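You operate a simulated robot arm through the tools that you are given. There is no shell and no other tool. Be economical: measure what you need, move in short steps, check, and stop when the job is done.

You run a simulated robot arm. Do the job below in one go: nothing can be reset, and whatever is moved stays where it is left.

JOB
Take the tape measure and put it on the orange disc. Then press the button of lamp 3 to switch it on. Then press the button of lamp 4 to switch it off. Then press the button of lamp 5 to switch it off. Then take the white tape roll and put it on top of the green tin on the deck of the stillage. Then take the green box marked "first aid" from the top of the work table and leave it on the cream tile. Then put the green tag on the top of the work table away on the top of the service bench. Then fetch the red pipe cap and set it on top of the blue tin. Do these in the order given. Set down upright: tape measure, red pipe cap.

Only the result counts: the job must be done as asked and must still hold three seconds after the hand-in. Knocking over, shifting, dropping, spilling or breaking anything else fails it. Lids that push on must go on centred and level and be pressed home; caps that screw on are set level and turned clockwise until they are tight.

ROBOT AND FRAMES
A 6-joint arm with a two-finger gripper on a trunk, on a base that drives. Base frame: it is fixed to the floor where the robot stands at the start and does not move with it; the origin is under the middle of the robot, x ahead of it, y to its left, z up; the surface under the hand at the start is at about z = 0.5. Readings come in m, rad, newtons and seconds.
With the tool pointing down near the work surface it reaches from about 0.14 to 0.68 m from the robot's upright axis, wherever it stands. Its first joint turns from -2.897 to 2.897 rad. Places, roughly: blue tin [-6.25, -5.25, 0.75]; button of lamp 3 [-5.1, -3.4, 0.6]; button of lamp 4 [-5, -3.4, 0.6]; button of lamp 5 [-4.9, -3.4, 0.6]; cream tile (13x13x2 cm) [-6, -4.7, 0.8]; green box [-5.5, -4.75, 0.75]; green tag [-5.75, -5, 0.75]; green tin (8x8x8 cm) [-4.9, -3.2, 0.5]; orange disc (8x8x2 cm) [0.6, 0.1, 0.5]; red pipe cap (5x5x5 cm) [-5.9, -5.1, 0.8]; tape measure [0.75, 0, 0.5]; top of the service bench [-3.6, -6.7, 0.8]; white tape roll (6x6x2 cm) [-5.1, -3.2, 0.5]. Payload 1.57 kg.
Tool frame: the origin (TCP) lies between the finger pads and is the grasp point; the fingertips stand 0.021 m ahead of it; z points along the fingers, y is the line along which they close. The gripper opens to 0.07 m. The gripper's body begins 0.05 m behind the TCP.
Orientation is that of the tool frame in the base frame, as [roll, pitch, yaw] about the fixed x, y, z axes, in that order (R = Rz(yaw) Ry(pitch) Rx(roll)). With the fingers straight down and closing along the base's y, the tool's x points along the base's -x, its y along +y and its z along -z.

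CONTROLS
- The arm moves only by the tool drive_tool. Its argument "steps" is a list of rows, each an object (a shift or turn left out is 0, a gripper value left out holds the last) with "linear": the shift along the tool's x, y, z in units of 20 mm (1.0 is 20 mm), a list of three; "delta_rot": the turn, a rotation vector about the tool's x, y, z in units of 4 degrees (1.0 is 4 degrees), a list of three. In form: [{"linear": [tx, ty, tz], "delta_rot": [ax, ay, az]}, ...]. A call has 1 to 20 rows; each row shifts and turns the commanded pose from where the row before left it, along the tool's axes as they then stand. "jaw" is the gripper command, from -1 (shut) to 1 (fully open), values between in proportion, set as the call begins (left out, the last holds). A call with a number of a shift or a turn outside -1 to 1 is refused whole. Each row takes 0.2 s and may step no farther than 0.05 m and 0.15 rad from the row before; otherwise, or with a gripper value out of range, the whole call is refused. Where a pose cannot be reached the arm comes as near as it can. A force on the tool above 40 N (or 10 N above the force at the start of the call, whichever is more), or a blocked arm, ends the call early, and 0.2 s more pass. The fingers move at their own pace and stop on an object; they squeeze with about 30 N. The grip force told is the motor's: it shows also when the fingers shut on nothing. Time passes only in rows, and 0.2 s behind the last, so rows that do not move let the fingers close. It gives the time, the measured TCP pose, the force on the tool (base axes), the opening and the grip force at its end, in the units of the frame above (readings bear some noise), with the torque about the TCP (base axes, N m) and any sound that the robot's microphone picked up.
- Cameras (640 x 400 px; columns grow to the right, rows downward): "scene" is now at [0.0093, 0.1412, 1.4676]; the picture's right is [-0.01, -1.00, 0.00], its down [-0.87, 0.01, -0.50] and it looks along [0.50, -0.01, -0.87] (base axes); focal length 274 px, centre (320, 200). "wrist" rides on the gripper at [0.079, 0.004, -0.081] in the tool frame; the picture's right is [-0.05, 1.00, 0.00], its down [-0.67, -0.04, -0.75] and it looks along [-0.74, -0.04, 0.67] (tool axes); focal length 256 px, centre (320, 200). There is no depth. A picture from a camera that has moved, and an enlarged one, comes with that camera's place and axes in the base frame and with its lens. The place of the scene camera against the robot may be out by one fixed shift of up to 0.012 m in any direction.
- get_image(camera): a new picture of that camera. It takes no simulated time.
- drive_base(legs): drives the robot by 1 to 6 legs, each [ahead, left, turn to the left] in m, m and rad, along the robot's own axes; the way and the turn of a leg run together, so that a leg with both is an arc; at most 1.5 m and 3.142 rad a leg. The arm and the cameras ride along, it lands a little off, and it stops where it bumps. It gives what a move gives.
- turn_head(pan, tilt): turns the head with the scene camera to pan (to the left, within 2.705 rad either way) and tilt (down, from -0.506 to 1.204), counted from straight ahead of the robot. It gives what a move gives.
- close_up(camera, box): a new picture of the part [left, top, right, bottom] of that camera's present view, enlarged. It takes no simulated time.
- close_job(): hands the job in; it is judged then, once.

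Go step by step. Nothing tells you exact positions but the pictures and the camera data: compare them with the known pose of the tool, close in by small moves and look again before you grip or let go. The budget is 196 turns and 162 pictures, counting those below and the enlarged ones. Unless the task says otherwise, let go and move clear before handing in, and close with one line.

The tools are called after "Request:" as a command line: name --argument value ..., lists and objects as JSON in quotes. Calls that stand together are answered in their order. drive_tool: Moves the arm, as the interface text tells. Its arguments: {"type":"object","properties":{"steps":{"type":"array"},"jaw":{"type":"number"}},"required":["steps"]} The other tools are called the same way: drive_base (legs) drives the base; turn_head (pan, tilt) turns the head that bears the scene camera; get_image (camera) takes a picture; close_up (camera, box) takes an enlarged picture of a part of a camera's view; close_job () hands the job in.

At the start:

```text
clock: 0.0
tcp_pos: [0.4076, -0.0457, 0.7806]
ee_rot: [-3.14, -0.002, -3.141]
force: [-1.1, 0.0, -0.3]
torque: [0.01, 0.02, 0.02]
gripper_width: 0.0699
finger_force: 0.1
robot x, y, heading: [0.0021, 0.0033, -0.002]
head pan, tilt: [-0.01, 1.049]
```

scene: 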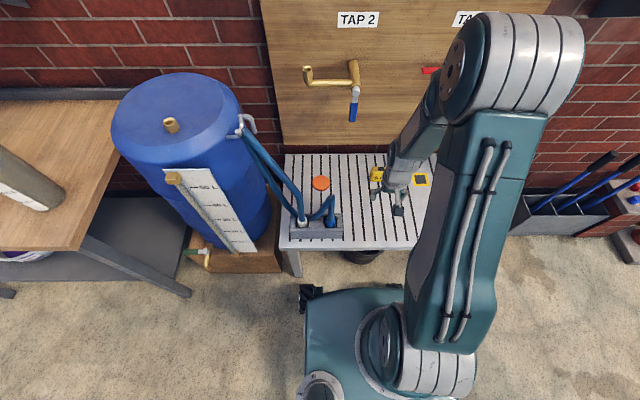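
wrist: 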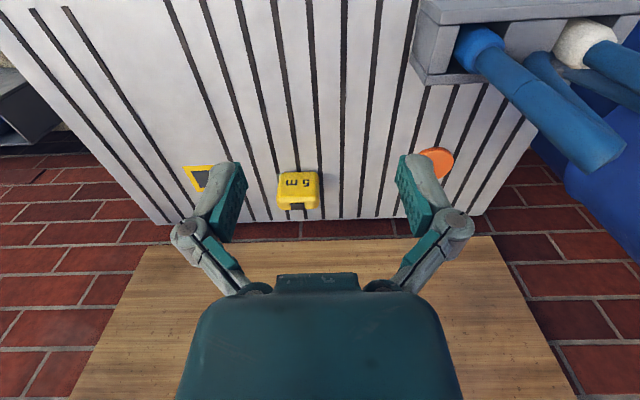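

I see the tape measure near (0.67, -0.11) and the orange disc near (0.63, 0.135), with a hose rack on the left of the table. I'll look closer at both.

Request:
close_up --camera "scene" --box '[270, 130, 450, 242]'

Request:
close_up --camera "wrist" --box '[170, 110, 490, 310]'

```text
3.56 times, centred on (360, 186) of scene
camera zoom: at [0.0093, 0.1412, 1.4676], right [-0.01, -1.0, 0.0], down [-0.87, 0.01, -0.5], along [0.5, -0.01, -0.87], focal length 976 px, centre (178, 250)
```

zoom: 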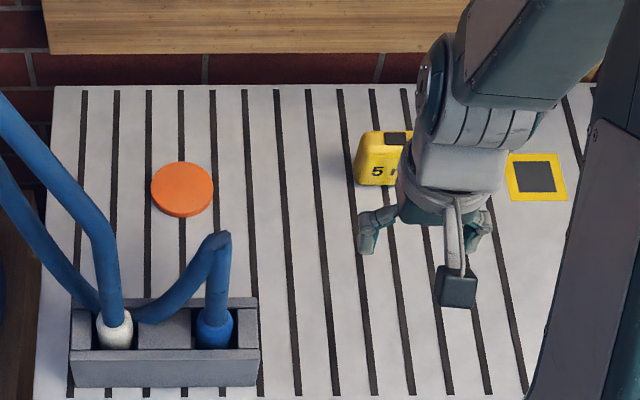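

```text
2.00 times, centred on (330, 210) of wrist
camera zoom: at [0.3286, -0.0404, 0.8622], right [0.05, 1.0, 0.0], down [0.67, -0.04, 0.74], along [0.74, -0.04, -0.67], focal length 512 px, centre (300, 180)
```

zoom: 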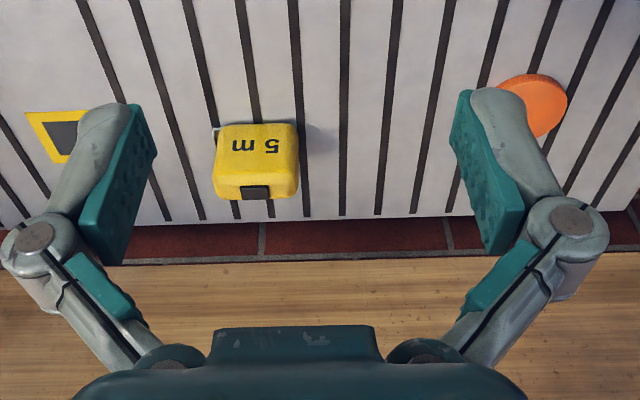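

The tape measure stands with its "5 m" face toward me, wide along y, so I'll grip it across its thickness (along x). I'll drive a little ahead and turn the gripper by 90°.

Request:
drive_base --legs '[[0.08, 0, 0]]'

Request:
drive_tool --steps '[{"delta_rot": [0, 0, -1]}, {"delta_rot": [0, 0, -1]}, {"delta_rot": [0, 0, -1]}, {"delta_rot": [0, 0, -1]}, {"delta_rot": [0, 0, -1]}, {"delta_rot": [0, 0, -1]}, {"delta_rot": [0, 0, -1]}, {"delta_rot": [0, 0, -1]}, {"delta_rot": [0, 0, -1]}, {"delta_rot": [0, 0, -1]}, {"delta_rot": [0, 0, -1]}, {"delta_rot": [0, 0, -1]}, {"delta_rot": [0, 0, -1]}, {"delta_rot": [0, 0, -1]}, {"delta_rot": [0, 0, -1]}, {"delta_rot": [0, 0, -1]}, {"delta_rot": [0, 0, -1]}, {"delta_rot": [0, 0, -1]}, {"delta_rot": [0, 0, -1]}, {"delta_rot": [0, 0, -1]}]' --jaw 1

```text
clock: 1.1
tcp_pos: [0.4808, -0.0484, 0.7821]
ee_rot: [3.14, 0.001, 3.14]
force: [-0.3, 0.7, 0.2]
torque: [0.01, 0.0, 0.04]
gripper_width: 0.0699
finger_force: 0.0
robot x, y, heading: [0.077, -0.0017, -0.001]
head pan, tilt: [-0.01, 1.049]
```

```text
clock: 5.3
tcp_pos: [0.4785, -0.0357, 0.7834]
ee_rot: [-3.137, -0.014, -1.743]
force: [0.3, 0.1, 0.0]
torque: [0.01, 0.03, -0.01]
gripper_width: 0.0703
finger_force: 0.1
robot x, y, heading: [0.0749, -0.003, 0.001]
head pan, tilt: [-0.01, 1.049]
```

Gripper is nearly turned. I'll finish the turn and go over the tape measure at z ≈ 0.70.

Request:
drive_tool --steps '[{"delta_rot": [0, 0, -1]}, {"delta_rot": [0, 0, -1]}, {"delta_rot": [0, 0, -0.46]}, {"linear": [0.4, -1, 0.4]}, {"linear": [0.4, -1, 0.4]}, {"linear": [0.4, -1, 0.4]}, {"linear": [0.4, -1, 0.4]}, {"linear": [0.4, -1, 0.4]}, {"linear": [0.4, -1, 0.4]}, {"linear": [0.4, -1, 0.4]}, {"linear": [0.4, -1, 0.4]}, {"linear": [0.4, -1, 0.4]}, {"linear": [0, -0.3, 0.4]}]'

Request:
get_image --camera "wrist"

Request:
get_image --camera "scene"

```text
clock: 8.1
tcp_pos: [0.6649, -0.1113, 0.7047]
ee_rot: [-3.139, -0.014, -1.571]
force: [1.2, -0.1, 0.2]
torque: [-0.01, 0.02, 0.02]
gripper_width: 0.0699
finger_force: 0.0
robot x, y, heading: [0.0708, -0.0009, -0.0]
head pan, tilt: [-0.01, 1.049]
```

```text
157 pictures are left
camera wrist: at [0.6607, -0.1883, 0.7878], right [-1.0, 0.06, 0.0], down [0.04, 0.68, 0.73], along [0.04, 0.73, -0.68], focal length 256 px, centre (320, 200)
```

wrist: 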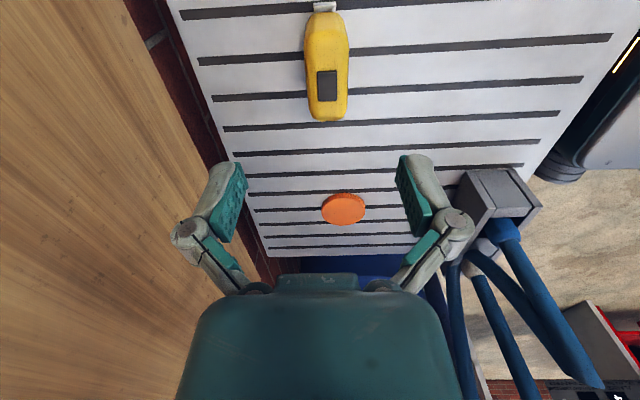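

```text
156 pictures are left
camera scene: at [0.0799, 0.1178, 1.4714], right [-0.01, -1.0, -0.01], down [-0.87, 0.02, -0.5], along [0.5, 0.01, -0.87], focal length 274 px, centre (320, 200)
```

scene: 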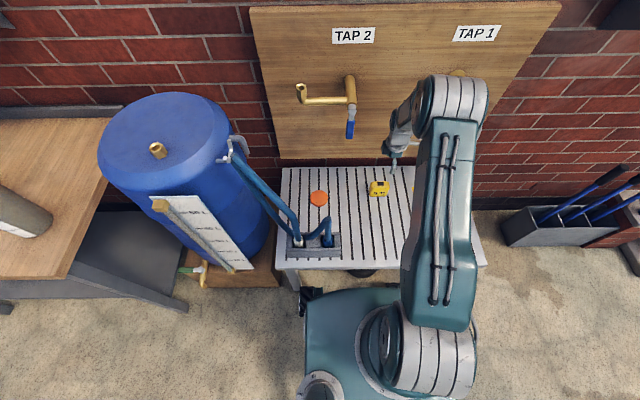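

The tape measure's long side runs along y and its centre is about (0.66, -0.097). I'll go down above it and look again.

Request:
drive_tool --steps '[{"linear": [-0.7, 0.2, 1]}, {"linear": [0, 0, 1]}, {"linear": [0, 0, 1]}, {"linear": [0, 0, 1]}]'

Request:
get_image --camera "wrist"

Request:
close_up --camera "scene" --box '[310, 130, 470, 230]'

```text
clock: 9.1
tcp_pos: [0.6611, -0.0972, 0.6225]
ee_rot: [3.141, -0.015, -1.572]
force: [0.3, 0.9, 1.0]
torque: [0.0, 0.02, -0.03]
gripper_width: 0.0697
finger_force: 0.1
robot x, y, heading: [0.0726, -0.0031, 0.003]
head pan, tilt: [-0.01, 1.049]
```

```text
155 pictures are left
camera wrist: at [0.6566, -0.1754, 0.7062], right [-1.0, 0.06, 0.0], down [0.04, 0.68, 0.73], along [0.04, 0.73, -0.68], focal length 256 px, centre (320, 200)
```

wrist: 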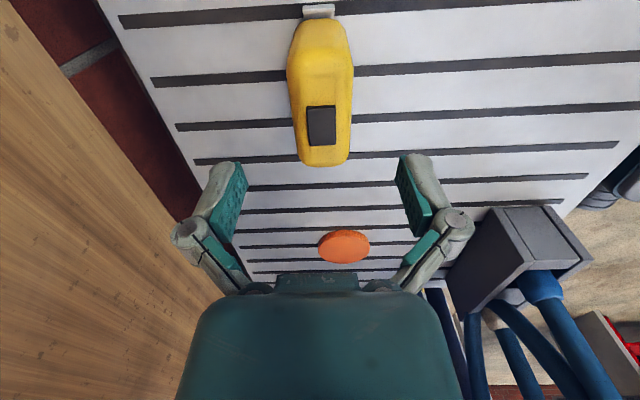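

```text
4.00 times, centred on (390, 180) of scene
camera zoom: at [0.08, 0.1178, 1.4714], right [-0.01, -1.0, -0.01], down [-0.87, 0.02, -0.5], along [0.5, 0.01, -0.87], focal length 1098 px, centre (40, 280)
```

zoom: 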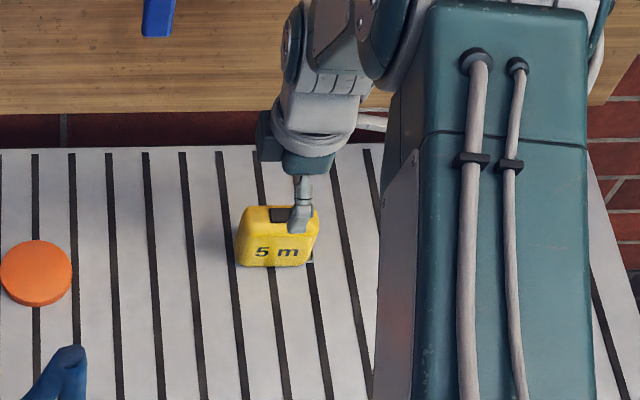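

The tape measure is centred between the fingers, with its top at about z = 0.575. I'll lower to z ≈ 0.545 and grip.

Request:
drive_tool --steps '[{"linear": [0.15, 0, 0.9]}, {"linear": [0, 0, 1]}, {"linear": [0, 0, 1]}, {"linear": [0, 0, 1]}]'

Request:
drive_tool --steps '[{}, {}, {}, {}]' --jaw -1

Request:
get_image --camera "wrist"

```text
clock: 10.1
tcp_pos: [0.66, -0.1018, 0.5451]
ee_rot: [3.141, -0.016, -1.572]
force: [0.3, 0.2, 0.3]
torque: [-0.04, 0.0, 0.01]
gripper_width: 0.0702
finger_force: 0.0
robot x, y, heading: [0.0699, -0.0014, 0.004]
head pan, tilt: [-0.01, 1.049]
```

```text
clock: 11.1
tcp_pos: [0.6611, -0.1016, 0.5465]
ee_rot: [-3.14, -0.016, -1.573]
force: [3.4, -1.4, 6.5]
torque: [-0.04, 0.03, -0.01]
gripper_width: 0.0356
finger_force: 30.0
robot x, y, heading: [0.0711, -0.0027, 0.004]
head pan, tilt: [-0.01, 1.049]
```

```text
153 pictures are left
camera wrist: at [0.6565, -0.1793, 0.6304], right [-1.0, 0.06, 0.0], down [0.04, 0.68, 0.73], along [0.04, 0.73, -0.68], focal length 256 px, centre (320, 200)
```

wrist: 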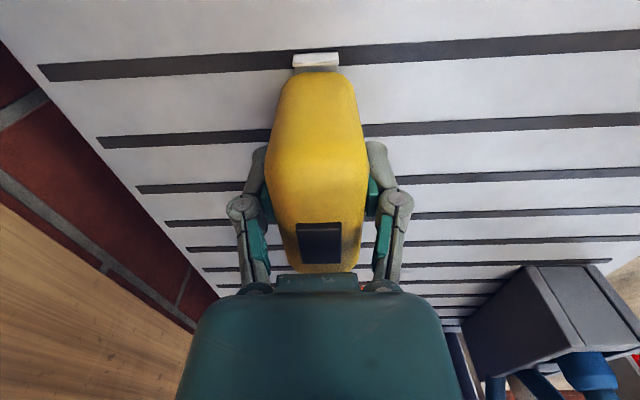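

The tape measure is gripped. I'll lift it and carry it over toward the disc, then look.

Request:
drive_tool --steps '[{"linear": [0, 0, -1]}, {"linear": [0, 0, -1]}, {"linear": [0, 0, -1]}, {"linear": [0, 0, -1]}, {"linear": [0, 0, -1]}, {"linear": [-1, 0.1, 0]}, {"linear": [-1, 0.1, 0]}, {"linear": [-1, 0.1, 0]}, {"linear": [-1, 0.1, 0]}, {"linear": [-1, 0.1, 0]}, {"linear": [-1, 0.1, 0]}, {"linear": [-1, 0.1, 0]}, {"linear": [-1, 0.1, 0]}]'

Request:
get_image --camera "wrist"

Request:
close_up --camera "scene" --box '[240, 120, 432, 240]'

```text
clock: 14.1
tcp_pos: [0.6566, -0.0105, 0.6442]
ee_rot: [-3.129, -0.038, -1.722]
force: [-0.8, 0.7, -1.8]
torque: [0.01, -0.01, -0.01]
gripper_width: 0.0356
finger_force: 29.7
robot x, y, heading: [0.0707, -0.0073, -0.011]
head pan, tilt: [-0.01, 1.049]
stopped in row 13: the arm was blocked; the commanded pose is now the measured one
```

```text
152 pictures are left
camera wrist: at [0.639, -0.084, 0.729], right [-0.98, 0.2, -0.02], down [0.13, 0.68, 0.72], along [0.16, 0.7, -0.69], focal length 256 px, centre (320, 200)
```

wrist: 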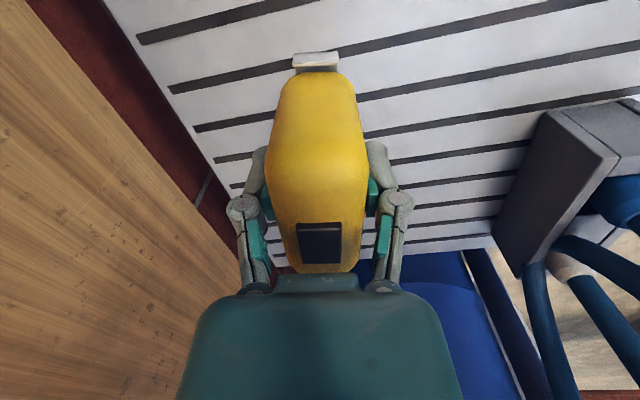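

```text
3.33 times, centred on (336, 180) of scene
camera zoom: at [0.0821, 0.1023, 1.4709], right [-0.02, -1.0, -0.02], down [-0.87, 0.03, -0.5], along [0.5, 0.01, -0.87], focal length 915 px, centre (267, 267)
```

zoom: 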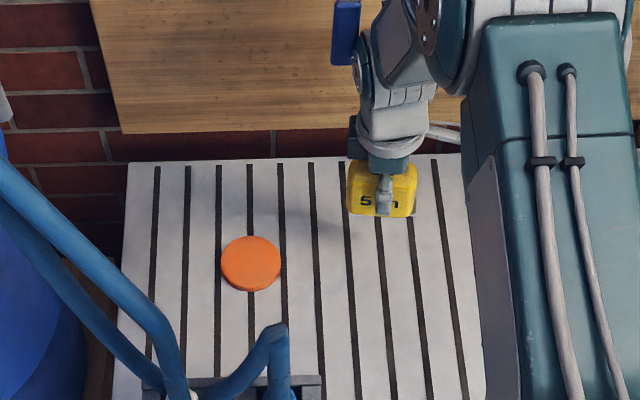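

The arm was blocked, most likely because the wrist touched the lever of tap 2, which hangs down on the wall side. I'll back away, straighten the yaw and look at the tap properly.

Request:
drive_tool --steps '[{"linear": [1, 0.3, 0]}, {"linear": [1, 0.6, 0]}, {"linear": [0, 1, 0], "delta_rot": [0, 0, -0.7]}, {"linear": [0, 0.5, 0], "delta_rot": [0, 0, -0.7]}, {"linear": [0, 0.5, 0], "delta_rot": [0, 0, -0.76]}]'

Request:
turn_head --pan 0.0 --tilt 0.6

Request:
get_image --camera "scene"

```text
clock: 15.3
tcp_pos: [0.5911, -0.0245, 0.6454]
ee_rot: [-3.139, -0.038, -1.534]
force: [0.4, 0.1, -1.5]
torque: [-0.05, 0.01, 0.0]
gripper_width: 0.0359
finger_force: 30.2
robot x, y, heading: [0.0751, -0.005, -0.005]
head pan, tilt: [-0.01, 1.049]
```

```text
clock: 16.2
tcp_pos: [0.5906, -0.0237, 0.6459]
ee_rot: [-3.14, -0.038, -1.537]
force: [0.5, -1.0, -2.9]
torque: [0.02, 0.0, 0.0]
gripper_width: 0.0357
finger_force: 29.5
robot x, y, heading: [0.0726, -0.0057, -0.001]
head pan, tilt: [0.0, 0.6]
```

```text
150 pictures are left
camera scene: at [0.1033, 0.1155, 1.5065], right [0.0, -1.0, -0.01], down [-0.57, 0.01, -0.82], along [0.82, 0.0, -0.57], focal length 274 px, centre (320, 200)
```

scene: 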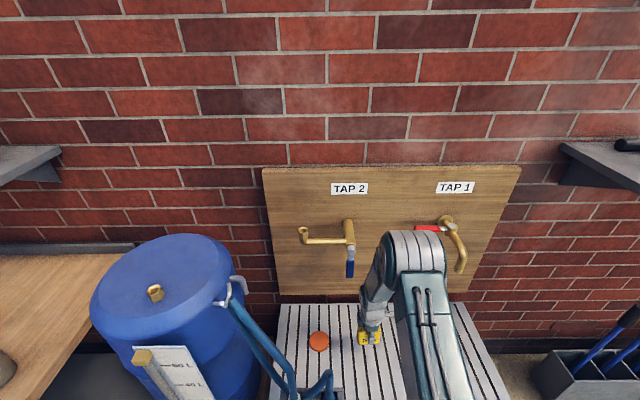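

The lever of tap 2 hangs close to the wall side around y ≈ 0.03. I'll pass it with x ≈ 0.59, level the tool again, and look.

Request:
drive_tool --steps '[{"delta_rot": [0, -0.33, 0.53]}, {"linear": [-1, 0, 0.3]}, {"linear": [-1, 0, 0.3]}, {"linear": [-1, 0, 0.3]}, {"linear": [-1, 0, 0]}, {"linear": [-1, 0, 0]}, {"linear": [-1, 0, 0]}]'

Request:
turn_head --pan 0.0 --tilt 0.95

Request:
close_up --camera "scene" --box '[200, 80, 440, 230]'

Request:
get_image --camera "wrist"

```text
clock: 17.8
tcp_pos: [0.5908, 0.0961, 0.6239]
ee_rot: [-3.138, -0.016, -1.571]
force: [-0.6, 0.5, -0.5]
torque: [0.01, 0.0, 0.0]
gripper_width: 0.0359
finger_force: 30.1
robot x, y, heading: [0.0697, -0.006, -0.005]
head pan, tilt: [0.0, 0.6]
```

```text
clock: 18.6
tcp_pos: [0.5912, 0.0962, 0.6241]
ee_rot: [-3.138, -0.013, -1.572]
force: [-0.1, 0.5, -1.4]
torque: [-0.02, 0.03, 0.03]
gripper_width: 0.0355
finger_force: 30.0
robot x, y, heading: [0.072, -0.007, -0.003]
head pan, tilt: [0.0, 0.949]
```

```text
2.67 times, centred on (320, 155) of scene
camera zoom: at [0.0876, 0.1165, 1.4782], right [0.0, -1.0, -0.01], down [-0.81, 0.01, -0.58], along [0.58, 0.01, -0.81], focal length 732 px, centre (320, 320)
```

zoom: 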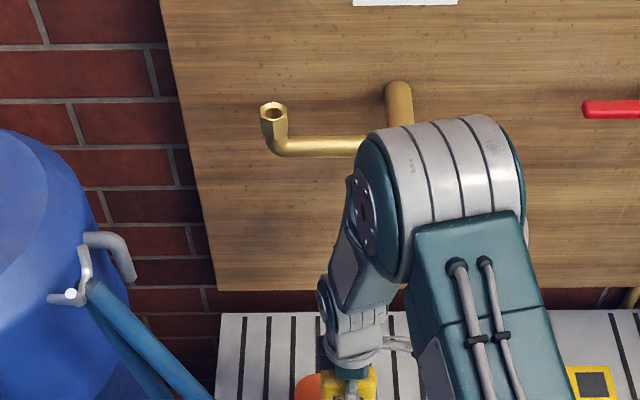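

```text
148 pictures are left
camera wrist: at [0.5859, 0.0185, 0.7072], right [-1.0, 0.05, 0.0], down [0.03, 0.68, 0.74], along [0.04, 0.73, -0.68], focal length 256 px, centre (320, 200)
```

wrist: 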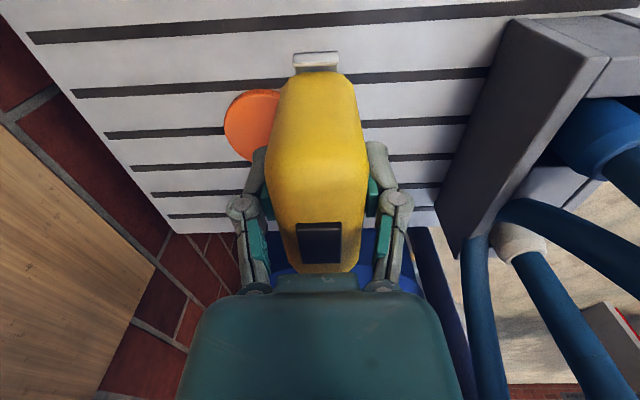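

The disc centre is at about (0.64, 0.125) and the tap is passed. I'll shift over the disc in small steps.

Request:
drive_tool --steps '[{"linear": [-0.7, 0, 0]}, {"linear": [-0.7, -0.4, 0]}, {"linear": [0, -0.5, 0]}, {"linear": [0, -0.5, 0]}, {"linear": [0, -0.5, 0]}, {"linear": [0, -0.4, 0]}]'

Request:
get_image --camera "wrist"

Request:
close_up --camera "scene" --box '[240, 150, 400, 250]'

```text
clock: 20.0
tcp_pos: [0.6376, 0.123, 0.6233]
ee_rot: [-3.137, -0.014, -1.573]
force: [0.6, 0.2, -1.9]
torque: [0.0, -0.02, 0.02]
gripper_width: 0.0358
finger_force: 29.9
robot x, y, heading: [0.0715, -0.0065, -0.005]
head pan, tilt: [0.0, 0.949]
```

```text
147 pictures are left
camera wrist: at [0.6328, 0.0465, 0.7074], right [-1.0, 0.05, 0.0], down [0.03, 0.68, 0.74], along [0.04, 0.73, -0.68], focal length 256 px, centre (320, 200)
```

wrist: 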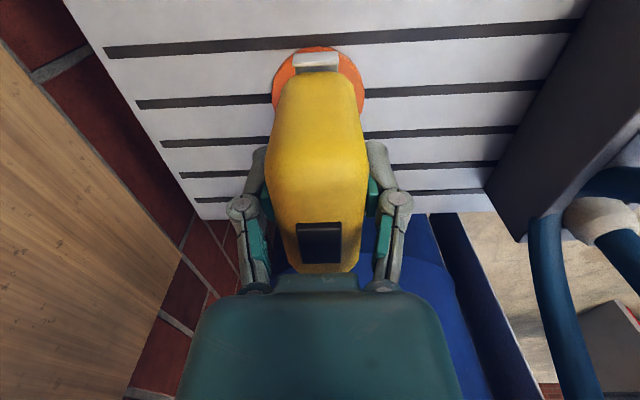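

```text
4.00 times, centred on (320, 200) of scene
camera zoom: at [0.0876, 0.1165, 1.4781], right [0.0, -1.0, -0.01], down [-0.81, 0.01, -0.58], along [0.58, 0.01, -0.81], focal length 1098 px, centre (320, 200)
```

zoom: 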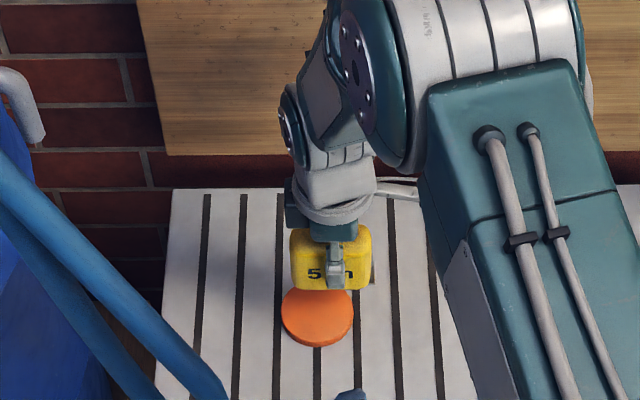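

Relative to the disc the tape measure sits about 14 mm short in y. I'll correct and lower gently.

Request:
drive_tool --steps '[{"linear": [-0.7, 0, 0]}, {"linear": [0, 0, 1]}, {"linear": [0, 0, 1]}, {"linear": [0, 0, 0.3]}]'

Request:
get_image --camera "wrist"

Request:
close_up --camera "scene" --box '[240, 150, 400, 250]'

```text
clock: 21.0
tcp_pos: [0.6381, 0.1353, 0.5789]
ee_rot: [-3.138, -0.016, -1.574]
force: [-0.9, -0.1, -1.8]
torque: [0.0, -0.05, -0.01]
gripper_width: 0.0355
finger_force: 30.2
robot x, y, heading: [0.0707, -0.0045, -0.001]
head pan, tilt: [0.0, 0.949]
```

```text
145 pictures are left
camera wrist: at [0.633, 0.0585, 0.6615], right [-1.0, 0.05, 0.0], down [0.03, 0.68, 0.73], along [0.04, 0.73, -0.68], focal length 256 px, centre (320, 200)
```

wrist: 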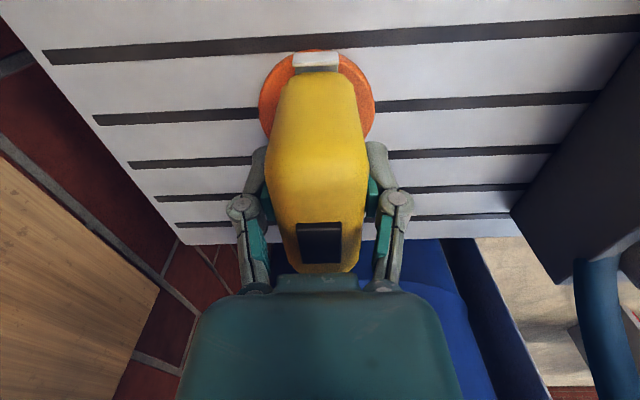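

```text
4.00 times, centred on (320, 200) of scene
camera zoom: at [0.0876, 0.1166, 1.4781], right [0.0, -1.0, -0.01], down [-0.81, 0.01, -0.58], along [0.58, 0.01, -0.81], focal length 1098 px, centre (320, 200)
```

zoom: 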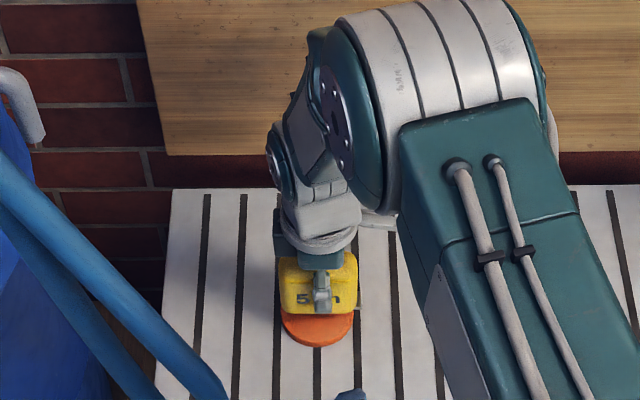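

Alignment looks good. Lowering the last centimetre until contact.

Request:
drive_tool --steps '[{"linear": [0, 0, 0.3]}, {"linear": [0, 0, 0.2]}, {"linear": [0, 0, 0.12]}]'

Request:
close_up --camera "scene" --box '[270, 180, 370, 242]'

```text
clock: 21.8
tcp_pos: [0.6376, 0.1365, 0.5653]
ee_rot: [-3.136, -0.016, -1.572]
force: [0.0, -0.2, -2.0]
torque: [-0.01, -0.02, -0.03]
gripper_width: 0.0354
finger_force: 30.0
robot x, y, heading: [0.0723, -0.0081, -0.004]
head pan, tilt: [0.0, 0.949]
```

```text
6.40 times, centred on (320, 211) of scene
camera zoom: at [0.0876, 0.1166, 1.4781], right [0.0, -1.0, -0.01], down [-0.81, 0.01, -0.58], along [0.58, 0.01, -0.81], focal length 1756 px, centre (320, 130)
```

zoom: 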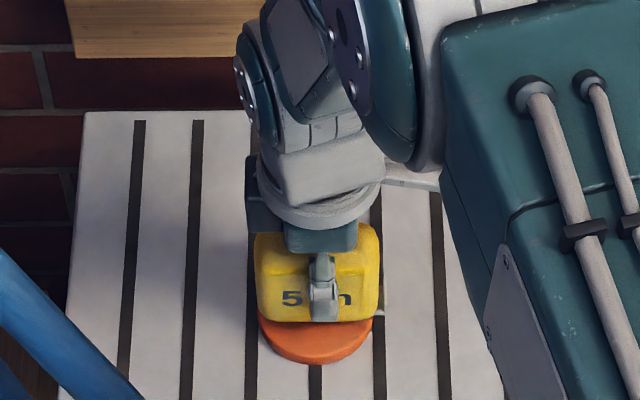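

Request:
drive_tool --steps '[{"linear": [0, 0, 0.12]}, {"linear": [0, 0, 0.12]}]'

```text
clock: 22.4
tcp_pos: [0.6373, 0.1383, 0.5593]
ee_rot: [-3.139, -0.015, -1.573]
force: [0.0, -0.4, -2.0]
torque: [0.0, 0.02, 0.01]
gripper_width: 0.0357
finger_force: 29.7
robot x, y, heading: [0.0748, -0.0042, -0.007]
head pan, tilt: [0.0, 0.949]
```

Request:
drive_tool --steps '[{"linear": [0, 0, 0.1]}, {"linear": [0, 0, 0.1]}, {}]'

Request:
close_up --camera "scene" --box '[270, 180, 370, 242]'

```text
clock: 23.2
tcp_pos: [0.6386, 0.1368, 0.5588]
ee_rot: [-3.135, -0.015, -1.573]
force: [-3.9, 2.1, 24.6]
torque: [0.09, 0.08, 0.03]
gripper_width: 0.0357
finger_force: 30.3
robot x, y, heading: [0.0712, -0.0034, -0.005]
head pan, tilt: [0.0, 0.949]
```

```text
6.40 times, centred on (320, 211) of scene
camera zoom: at [0.086, 0.1173, 1.4781], right [0.0, -1.0, -0.01], down [-0.81, 0.01, -0.58], along [0.58, 0.01, -0.81], focal length 1756 px, centre (320, 130)
```

zoom: 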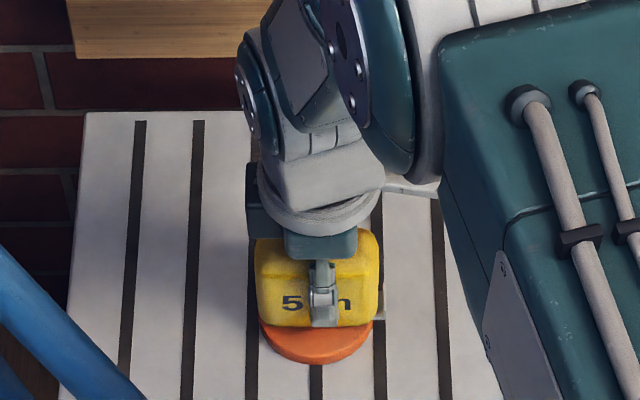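

Contact is made and the tape measure is centred on the disc. I'll release and rise straight up.

Request:
drive_tool --steps '[{"linear": [0, 0, -0.1]}]'

Request:
drive_tool --steps '[{}, {}, {}, {"linear": [0, 0, -0.5]}, {"linear": [0, 0, -1]}, {"linear": [0, 0, -1]}, {"linear": [0, 0, -1]}]' --jaw 1

Request:
get_image --camera "wrist"

Request:
close_up --camera "scene" --box '[270, 180, 370, 242]'

```text
clock: 23.6
tcp_pos: [0.6365, 0.135, 0.5587]
ee_rot: [-3.138, -0.014, -1.572]
force: [3.2, 1.1, 5.1]
torque: [0.11, -0.22, 0.04]
gripper_width: 0.0358
finger_force: 30.3
robot x, y, heading: [0.0719, -0.0062, -0.006]
head pan, tilt: [0.0, 0.949]
```

```text
clock: 25.2
tcp_pos: [0.637, 0.1363, 0.6271]
ee_rot: [-3.141, -0.015, -1.574]
force: [0.4, 0.1, -0.1]
torque: [-0.02, -0.01, 0.02]
gripper_width: 0.0699
finger_force: 0.0
robot x, y, heading: [0.0709, -0.0076, -0.009]
head pan, tilt: [0.0, 0.949]
```

```text
141 pictures are left
camera wrist: at [0.6326, 0.0589, 0.7106], right [-1.0, 0.05, 0.0], down [0.03, 0.68, 0.73], along [0.04, 0.73, -0.68], focal length 256 px, centre (320, 200)
```

wrist: 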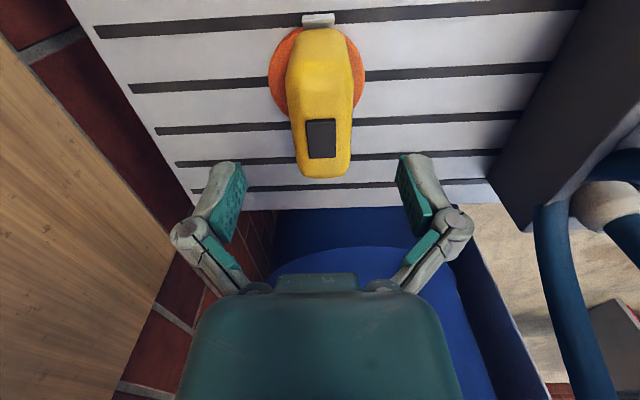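

```text
6.40 times, centred on (320, 211) of scene
camera zoom: at [0.0875, 0.1168, 1.4781], right [0.0, -1.0, -0.01], down [-0.81, 0.01, -0.58], along [0.58, 0.01, -0.81], focal length 1756 px, centre (320, 130)
```

zoom: 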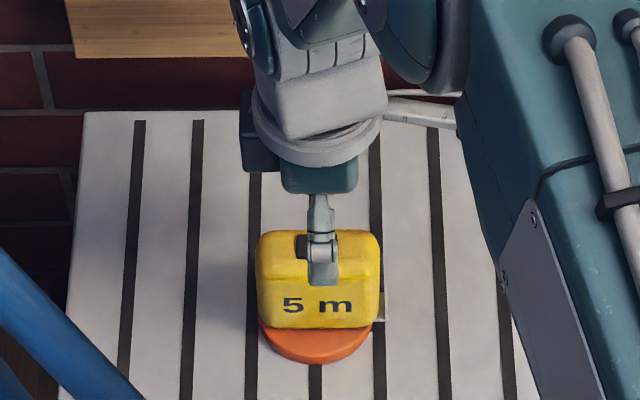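

The tape measure stands on the disc. I'll retract the arm, undo the yaw, then look behind for the route.

Request:
drive_tool --steps '[{"linear": [0, 0, -1]}, {"linear": [0.6, 1, -0.4]}, {"linear": [0.6, 1, -0.4]}, {"linear": [0.6, 1, -0.4]}, {"linear": [0.6, 1, -0.4]}, {"linear": [0.6, 1, -0.4]}, {"linear": [0.6, 1, -0.4]}, {"linear": [0.6, 1, -0.4]}, {"linear": [0.6, 1, -0.4]}, {"linear": [0.6, 1, -0.4]}, {"linear": [0.6, 1, -0.4]}, {"linear": [0, 0, -1]}, {"linear": [0, 0, -1]}, {"linear": [0, 0, -1]}]'

Request:
drive_tool --steps '[{"delta_rot": [0, 0, 1]}, {"delta_rot": [0, 0, 1]}, {"delta_rot": [0, 0, 1]}, {"delta_rot": [0, 0, 1]}, {"delta_rot": [0, 0, 1]}, {"delta_rot": [0, 0, 1]}, {"delta_rot": [0, 0, 1]}, {"delta_rot": [0, 0, 1]}, {"delta_rot": [0, 0, 1]}, {"delta_rot": [0, 0, 1]}, {"delta_rot": [0, 0, 1]}, {"delta_rot": [0, 0, 1]}, {"delta_rot": [0, 0, 1]}, {"delta_rot": [0, 0, 1]}, {"delta_rot": [0, 0, 1]}, {"delta_rot": [0, 0, 1]}, {"delta_rot": [0, 0, 1]}, {"delta_rot": [0, 0, 1]}, {"delta_rot": [0, 0, 1]}, {"delta_rot": [0, 0, 1]}]'

Request:
turn_head --pan -2.4 --tilt 0.35

Request:
get_image --camera "scene"

```text
clock: 28.2
tcp_pos: [0.4328, 0.0187, 0.7899]
ee_rot: [-3.138, -0.014, -1.569]
force: [-0.5, 0.1, 0.0]
torque: [0.02, 0.01, 0.0]
gripper_width: 0.0699
finger_force: 0.0
robot x, y, heading: [0.0723, -0.0029, -0.004]
head pan, tilt: [0.0, 0.949]
```

```text
clock: 32.4
tcp_pos: [0.4362, 0.0199, 0.7902]
ee_rot: [-3.128, 0.002, -2.97]
force: [0.1, -0.3, 0.7]
torque: [0.04, 0.0, 0.01]
gripper_width: 0.0697
finger_force: 0.0
robot x, y, heading: [0.0732, -0.0065, -0.005]
head pan, tilt: [0.0, 0.949]
```

```text
clock: 34.6
tcp_pos: [0.4363, 0.0205, 0.7901]
ee_rot: [-3.129, 0.0, -2.969]
force: [0.7, 0.3, 0.3]
torque: [0.0, -0.01, 0.01]
gripper_width: 0.0698
finger_force: 0.0
robot x, y, heading: [0.069, -0.0094, -0.006]
head pan, tilt: [-2.4, 0.351]
```

```text
139 pictures are left
camera scene: at [-0.0548, 0.0534, 1.5285], right [-0.67, 0.74, 0.01], down [0.25, 0.24, -0.94], along [-0.69, -0.63, -0.35], focal length 274 px, centre (320, 200)
```

scene: 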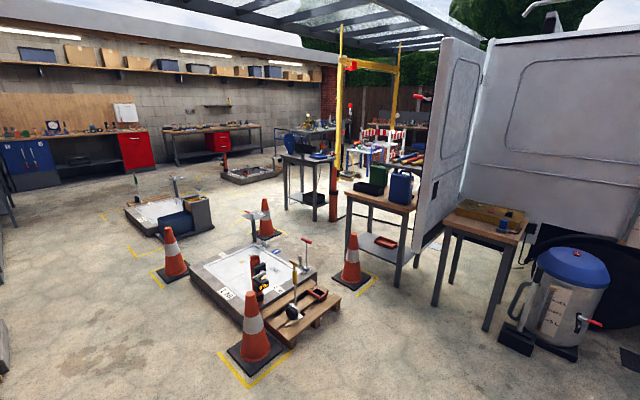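

Behind me there's a yard with cones, pits and tables. I'll look to the right side to plan the way south.

Request:
turn_head --pan -1.5 --tilt 0.45

Request:
get_image --camera "scene"

```text
clock: 35.8
tcp_pos: [0.436, 0.0207, 0.7903]
ee_rot: [-3.128, 0.001, -2.966]
force: [-0.9, -0.7, -0.4]
torque: [0.03, -0.02, -0.02]
gripper_width: 0.07
finger_force: 0.1
robot x, y, heading: [0.0707, -0.0039, -0.002]
head pan, tilt: [-1.499, 0.45]
```

```text
138 pictures are left
camera scene: at [0.0203, 0.0245, 1.5189], right [-1.0, -0.07, 0.0], down [-0.03, 0.45, -0.89], along [0.06, -0.89, -0.45], focal length 274 px, centre (320, 200)
```

scene: 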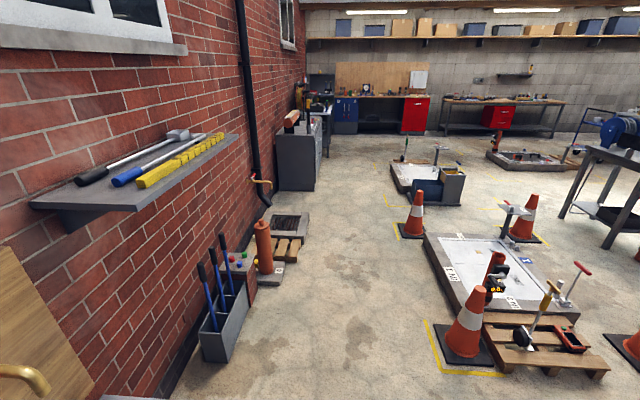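

The corridor south along x ≈ -0.13 is free, and there's open floor south of the second pit. I'll back off, turn right and drive south.

Request:
drive_base --legs '[[-0.2, 0, 0], [0, 0, -1.571], [1.5, 0, 0], [1.5, 0, 0]]'

Request:
turn_head --pan -0.6 --tilt 0.4

Request:
get_image --camera "scene"

```text
clock: 55.5
tcp_pos: [-0.1168, -3.3972, 0.7879]
ee_rot: [-3.125, 0.001, 1.735]
force: [1.2, -0.3, 0.3]
torque: [0.03, -0.01, 0.04]
gripper_width: 0.0699
finger_force: 0.0
robot x, y, heading: [-0.1439, -3.0318, -1.584]
head pan, tilt: [-1.499, 0.45]
```

```text
clock: 56.7
tcp_pos: [-0.1174, -3.3958, 0.7894]
ee_rot: [-3.124, 0.001, 1.734]
force: [-0.1, 0.4, 0.4]
torque: [0.0, -0.02, -0.03]
gripper_width: 0.0696
finger_force: 0.0
robot x, y, heading: [-0.1392, -3.0336, -1.586]
head pan, tilt: [-0.6, 0.4]
```

```text
137 pictures are left
camera scene: at [-0.0393, -3.0639, 1.5212], right [-0.82, 0.58, 0.0], down [0.22, 0.32, -0.92], along [-0.53, -0.75, -0.39], focal length 274 px, centre (320, 200)
```

scene: 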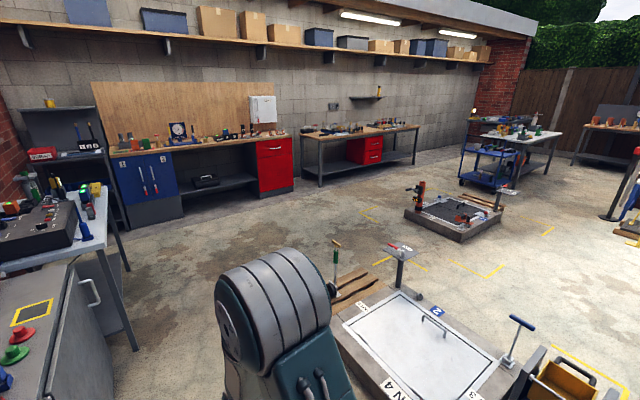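

Bench on the left at x ≈ 0.2 and pit 2 on the right; I'll drive between them to y ≈ -5.45, then turn west.

Request:
drive_base --legs '[[1.2, -0.18, 0], [1.2, 0, 0], [0, 0, -1.56], [1.5, 0, 0], [0.9, 0, 0]]'

Request:
turn_head --pan -0.5 --tilt 0.4

Request:
get_image --camera "scene"

```text
clock: 84.0
tcp_pos: [-3.116, -5.7344, 0.7875]
ee_rot: [-3.125, 0.001, 0.269]
force: [-0.3, -0.9, 0.4]
torque: [0.0, 0.01, -0.01]
gripper_width: 0.0701
finger_force: 0.1
robot x, y, heading: [-2.7572, -5.671, -3.05]
head pan, tilt: [-0.6, 0.4]
```

```text
clock: 84.6
tcp_pos: [-3.1153, -5.7338, 0.7882]
ee_rot: [-3.124, -0.001, 0.27]
force: [0.6, 0.8, -0.4]
torque: [-0.01, -0.03, -0.01]
gripper_width: 0.0699
finger_force: 0.1
robot x, y, heading: [-2.7545, -5.6727, -3.045]
head pan, tilt: [-0.499, 0.4]
```

```text
136 pictures are left
camera scene: at [-2.768, -5.7955, 1.5212], right [0.39, 0.92, 0.0], down [0.36, -0.15, -0.92], along [-0.85, 0.36, -0.39], focal length 274 px, centre (320, 200)
```

scene: 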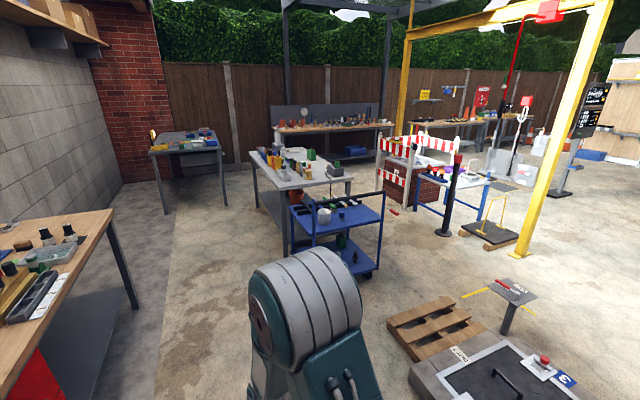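

I now see the work table (white, ahead), a blue trolley, and the low stillage on blue legs near (-5, -3.3). Closer look at those.

Request:
close_up --camera "scene" --box '[360, 100, 552, 220]'

Request:
close_up --camera "scene" --box '[230, 120, 390, 280]'

```text
3.33 times, centred on (456, 160) of scene
camera zoom: at [-2.768, -5.7955, 1.5212], right [0.39, 0.92, 0.0], down [0.36, -0.15, -0.92], along [-0.85, 0.36, -0.39], focal length 915 px, centre (-133, 333)
```

zoom: 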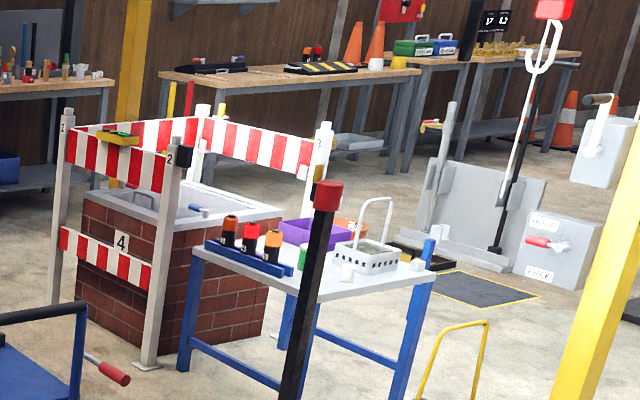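

```text
2.50 times, centred on (310, 200) of scene
camera zoom: at [-2.768, -5.7955, 1.5212], right [0.39, 0.92, 0.0], down [0.36, -0.15, -0.92], along [-0.85, 0.36, -0.39], focal length 686 px, centre (345, 200)
```

zoom: 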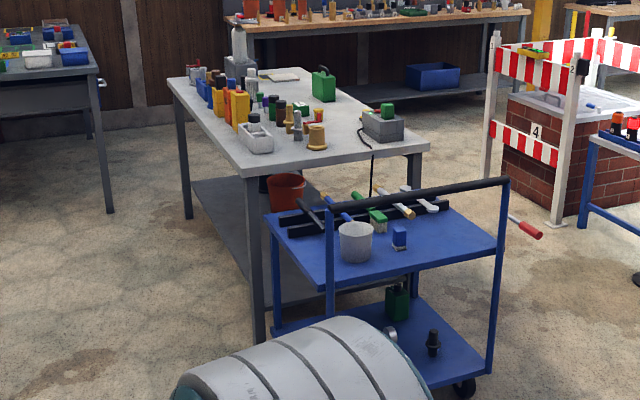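

The gap past the trolley is too narrow (pallet of pit 3), so I'll go north between pit 2 and pit 3 at x ≈ -2.05 and approach the stillage along y ≈ -3.7.

Request:
drive_base --legs '[[0, 0, -0.0966], [-0.7, 0, 0], [0, -1.0, 0]]'

Request:
turn_head --pan -0.7 --tilt 0.5

Request:
get_image --camera "scene"

```text
clock: 93.8
tcp_pos: [-2.4082, -4.6947, 0.7899]
ee_rot: [-3.123, -0.001, 0.164]
force: [-0.8, -0.3, 0.2]
torque: [0.0, -0.04, -0.01]
gripper_width: 0.0702
finger_force: 0.0
robot x, y, heading: [-2.0445, -4.6737, 3.129]
head pan, tilt: [-0.499, 0.4]
```

```text
clock: 94.6
tcp_pos: [-2.4096, -4.6946, 0.789]
ee_rot: [-3.124, -0.001, 0.164]
force: [-0.3, -0.8, 0.1]
torque: [-0.01, 0.0, 0.01]
gripper_width: 0.07
finger_force: 0.0
robot x, y, heading: [-2.046, -4.6675, 3.13]
head pan, tilt: [-0.7, 0.499]
```

```text
133 pictures are left
camera scene: at [-2.056, -4.778, 1.5121], right [0.65, 0.76, 0.0], down [0.36, -0.31, -0.88], along [-0.66, 0.57, -0.48], focal length 274 px, centre (320, 200)
```

scene: 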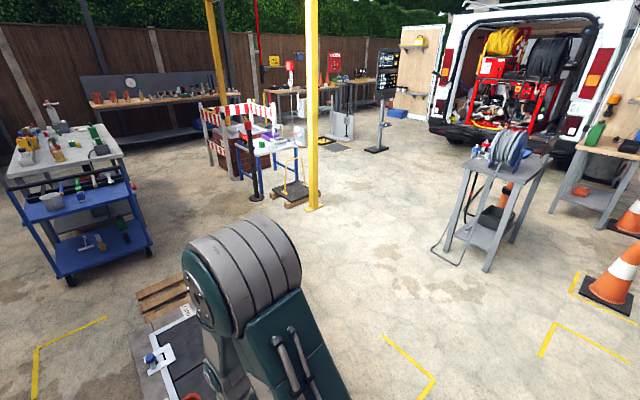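

Route confirmed. Driving north, then west between the gantry post and the pit-3 stand.

Request:
drive_base --legs '[[0, -1.0, 0], [1.4, 0, 0]]'

Request:
turn_head --pan -0.1 --tilt 0.7

Request:
get_image --camera "scene"

```text
clock: 106.4
tcp_pos: [-3.7982, -3.6906, 0.7888]
ee_rot: [-3.126, -0.001, 0.18]
force: [1.0, -0.3, -0.5]
torque: [0.0, 0.01, 0.0]
gripper_width: 0.0701
finger_force: 0.0
robot x, y, heading: [-3.4333, -3.662, -3.137]
head pan, tilt: [-0.7, 0.499]
```

```text
clock: 107.4
tcp_pos: [-3.7975, -3.6921, 0.7883]
ee_rot: [-3.122, -0.001, 0.181]
force: [0.5, 0.8, -0.3]
torque: [0.0, 0.01, 0.01]
gripper_width: 0.0699
finger_force: 0.0
robot x, y, heading: [-3.4327, -3.6579, -3.14]
head pan, tilt: [-0.099, 0.7]
```

```text
132 pictures are left
camera scene: at [-3.4588, -3.8189, 1.4943], right [0.1, 1.0, 0.0], down [0.64, -0.06, -0.76], along [-0.76, 0.08, -0.64], focal length 274 px, centre (320, 200)
```

scene: 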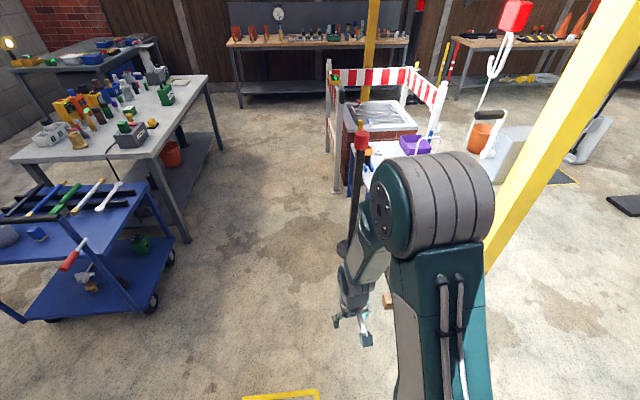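

The way to the front of the stillage is clear: bollard at (-4.69, -3.52), barrier post at (-5.35, -3.47), work table edge at y ≈ -4.6. Driving to about (-4.98, -4.08), then turning north.

Request:
drive_base --legs '[[0.6, 0.1, 0], [0.95, 0.33, 0], [0, 0, -1.571]]'

Request:
turn_head --pan 0.0 --tilt 0.8

Request:
get_image --camera "scene"

```text
clock: 119.2
tcp_pos: [-5.0072, -3.7278, 0.7873]
ee_rot: [-3.124, 0.001, -1.354]
force: [-0.1, 0.0, 0.0]
torque: [-0.02, 0.01, 0.0]
gripper_width: 0.07
finger_force: 0.0
robot x, y, heading: [-4.9643, -4.088, 1.614]
head pan, tilt: [-0.099, 0.7]
```

```text
clock: 119.9
tcp_pos: [-5.0079, -3.7286, 0.788]
ee_rot: [-3.124, -0.001, -1.354]
force: [-0.1, 0.5, 0.8]
torque: [-0.01, -0.03, 0.0]
gripper_width: 0.07
finger_force: 0.0
robot x, y, heading: [-4.9662, -4.0903, 1.612]
head pan, tilt: [0.0, 0.799]
```

```text
131 pictures are left
camera scene: at [-5.118, -4.0873, 1.4861], right [1.0, 0.04, 0.0], down [0.03, -0.72, -0.7], along [-0.03, 0.7, -0.72], focal length 274 px, centre (320, 200)
```

scene: 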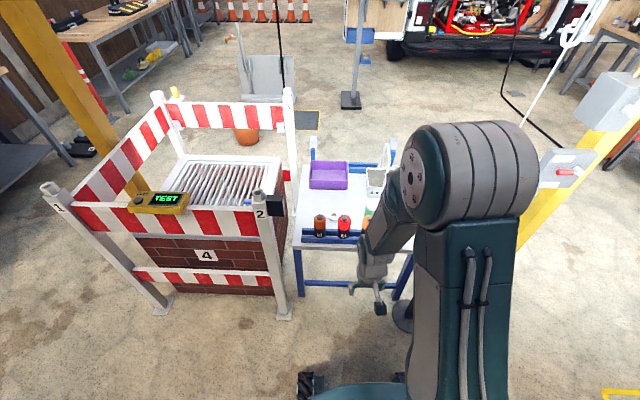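

Request:
close_up --camera "scene" --box '[280, 145, 440, 245]'

Request:
get_image --camera "wrist"

```text
4.00 times, centred on (360, 195) of scene
camera zoom: at [-5.118, -4.0873, 1.4861], right [1.0, 0.04, 0.0], down [0.03, -0.72, -0.7], along [-0.03, 0.7, -0.72], focal length 1098 px, centre (160, 220)
```

zoom: 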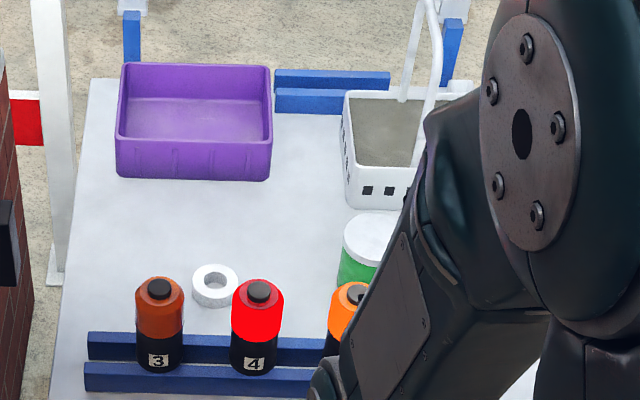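

```text
129 pictures are left
camera wrist: at [-4.9955, -3.8064, 0.8705], right [-0.99, -0.16, -0.02], down [-0.12, 0.66, 0.74], along [-0.11, 0.74, -0.67], focal length 256 px, centre (320, 200)
```

wrist: 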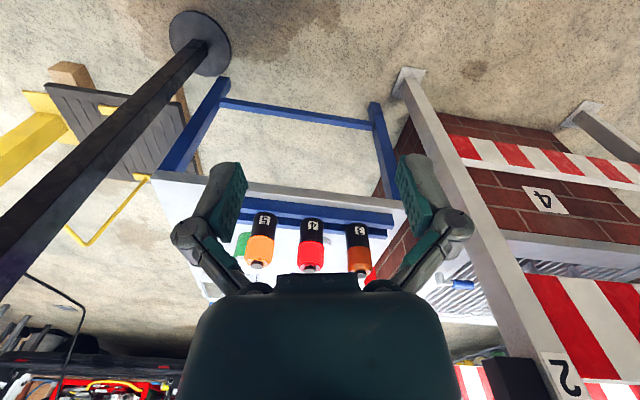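

The lamps stand in a row with push buttons on top: 3 (off), 4 (lit), 5 (lit) at x ≈ -5.146, -5.048, -4.945, y ≈ -3.36, z ≈ 0.64. I'll move a bit closer, keeping clear of the bollard foot and barrier foot.

Request:
drive_base --legs '[[0, 0.045, -0.041], [0.22, 0, 0]]'

Request:
drive_tool --steps '[{"linear": [0, 0, -0.5], "delta_rot": [0, 0, 0.8]}, {"linear": [0, 0, 0], "delta_rot": [0, 0, 0.8]}, {"linear": [0, 0, 0], "delta_rot": [0, 0, 0.8]}]' --jaw -1

Request:
get_image --camera "wrist"

Request:
get_image --camera "scene"

```text
clock: 122.1
tcp_pos: [-5.0386, -3.5113, 0.7898]
ee_rot: [-3.126, -0.001, -1.398]
force: [0.0, 0.6, -0.3]
torque: [-0.01, 0.03, 0.0]
gripper_width: 0.0701
finger_force: 0.1
robot x, y, heading: [-5.0082, -3.8764, 1.568]
head pan, tilt: [0.0, 0.799]
```

```text
clock: 122.9
tcp_pos: [-5.0345, -3.5113, 0.7992]
ee_rot: [-3.129, 0.001, -1.567]
force: [0.7, -0.3, -0.3]
torque: [-0.03, 0.02, 0.0]
gripper_width: 0.0
finger_force: 28.3
robot x, y, heading: [-5.0148, -3.8732, 1.565]
head pan, tilt: [0.0, 0.799]
```

```text
128 pictures are left
camera wrist: at [-5.0383, -3.5902, 0.8814], right [-1.0, 0.05, -0.01], down [0.02, 0.66, 0.75], along [0.04, 0.75, -0.66], focal length 256 px, centre (320, 200)
```

wrist: 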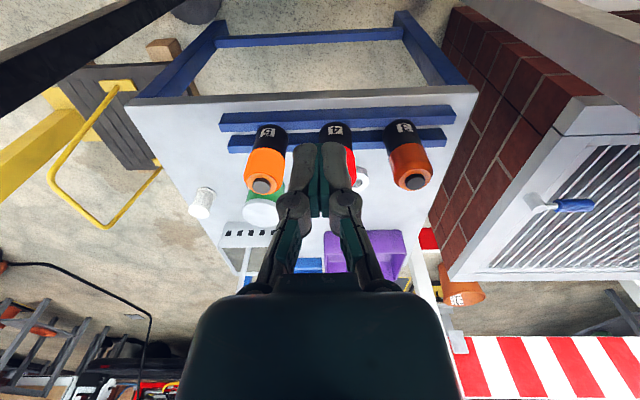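

```text
127 pictures are left
camera scene: at [-5.1624, -3.8653, 1.4861], right [1.0, 0.0, 0.0], down [0.0, -0.72, -0.7], along [0.0, 0.7, -0.72], focal length 274 px, centre (320, 200)
```

scene: 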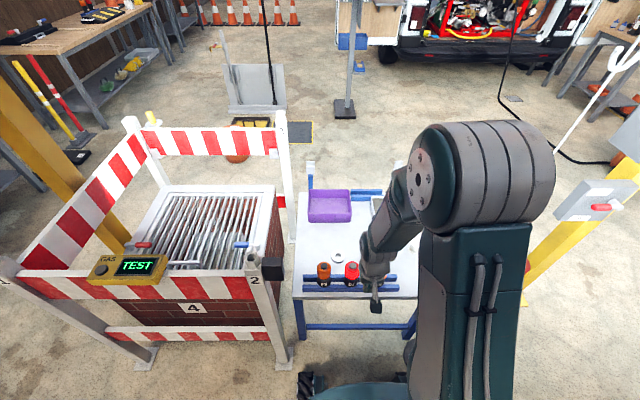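

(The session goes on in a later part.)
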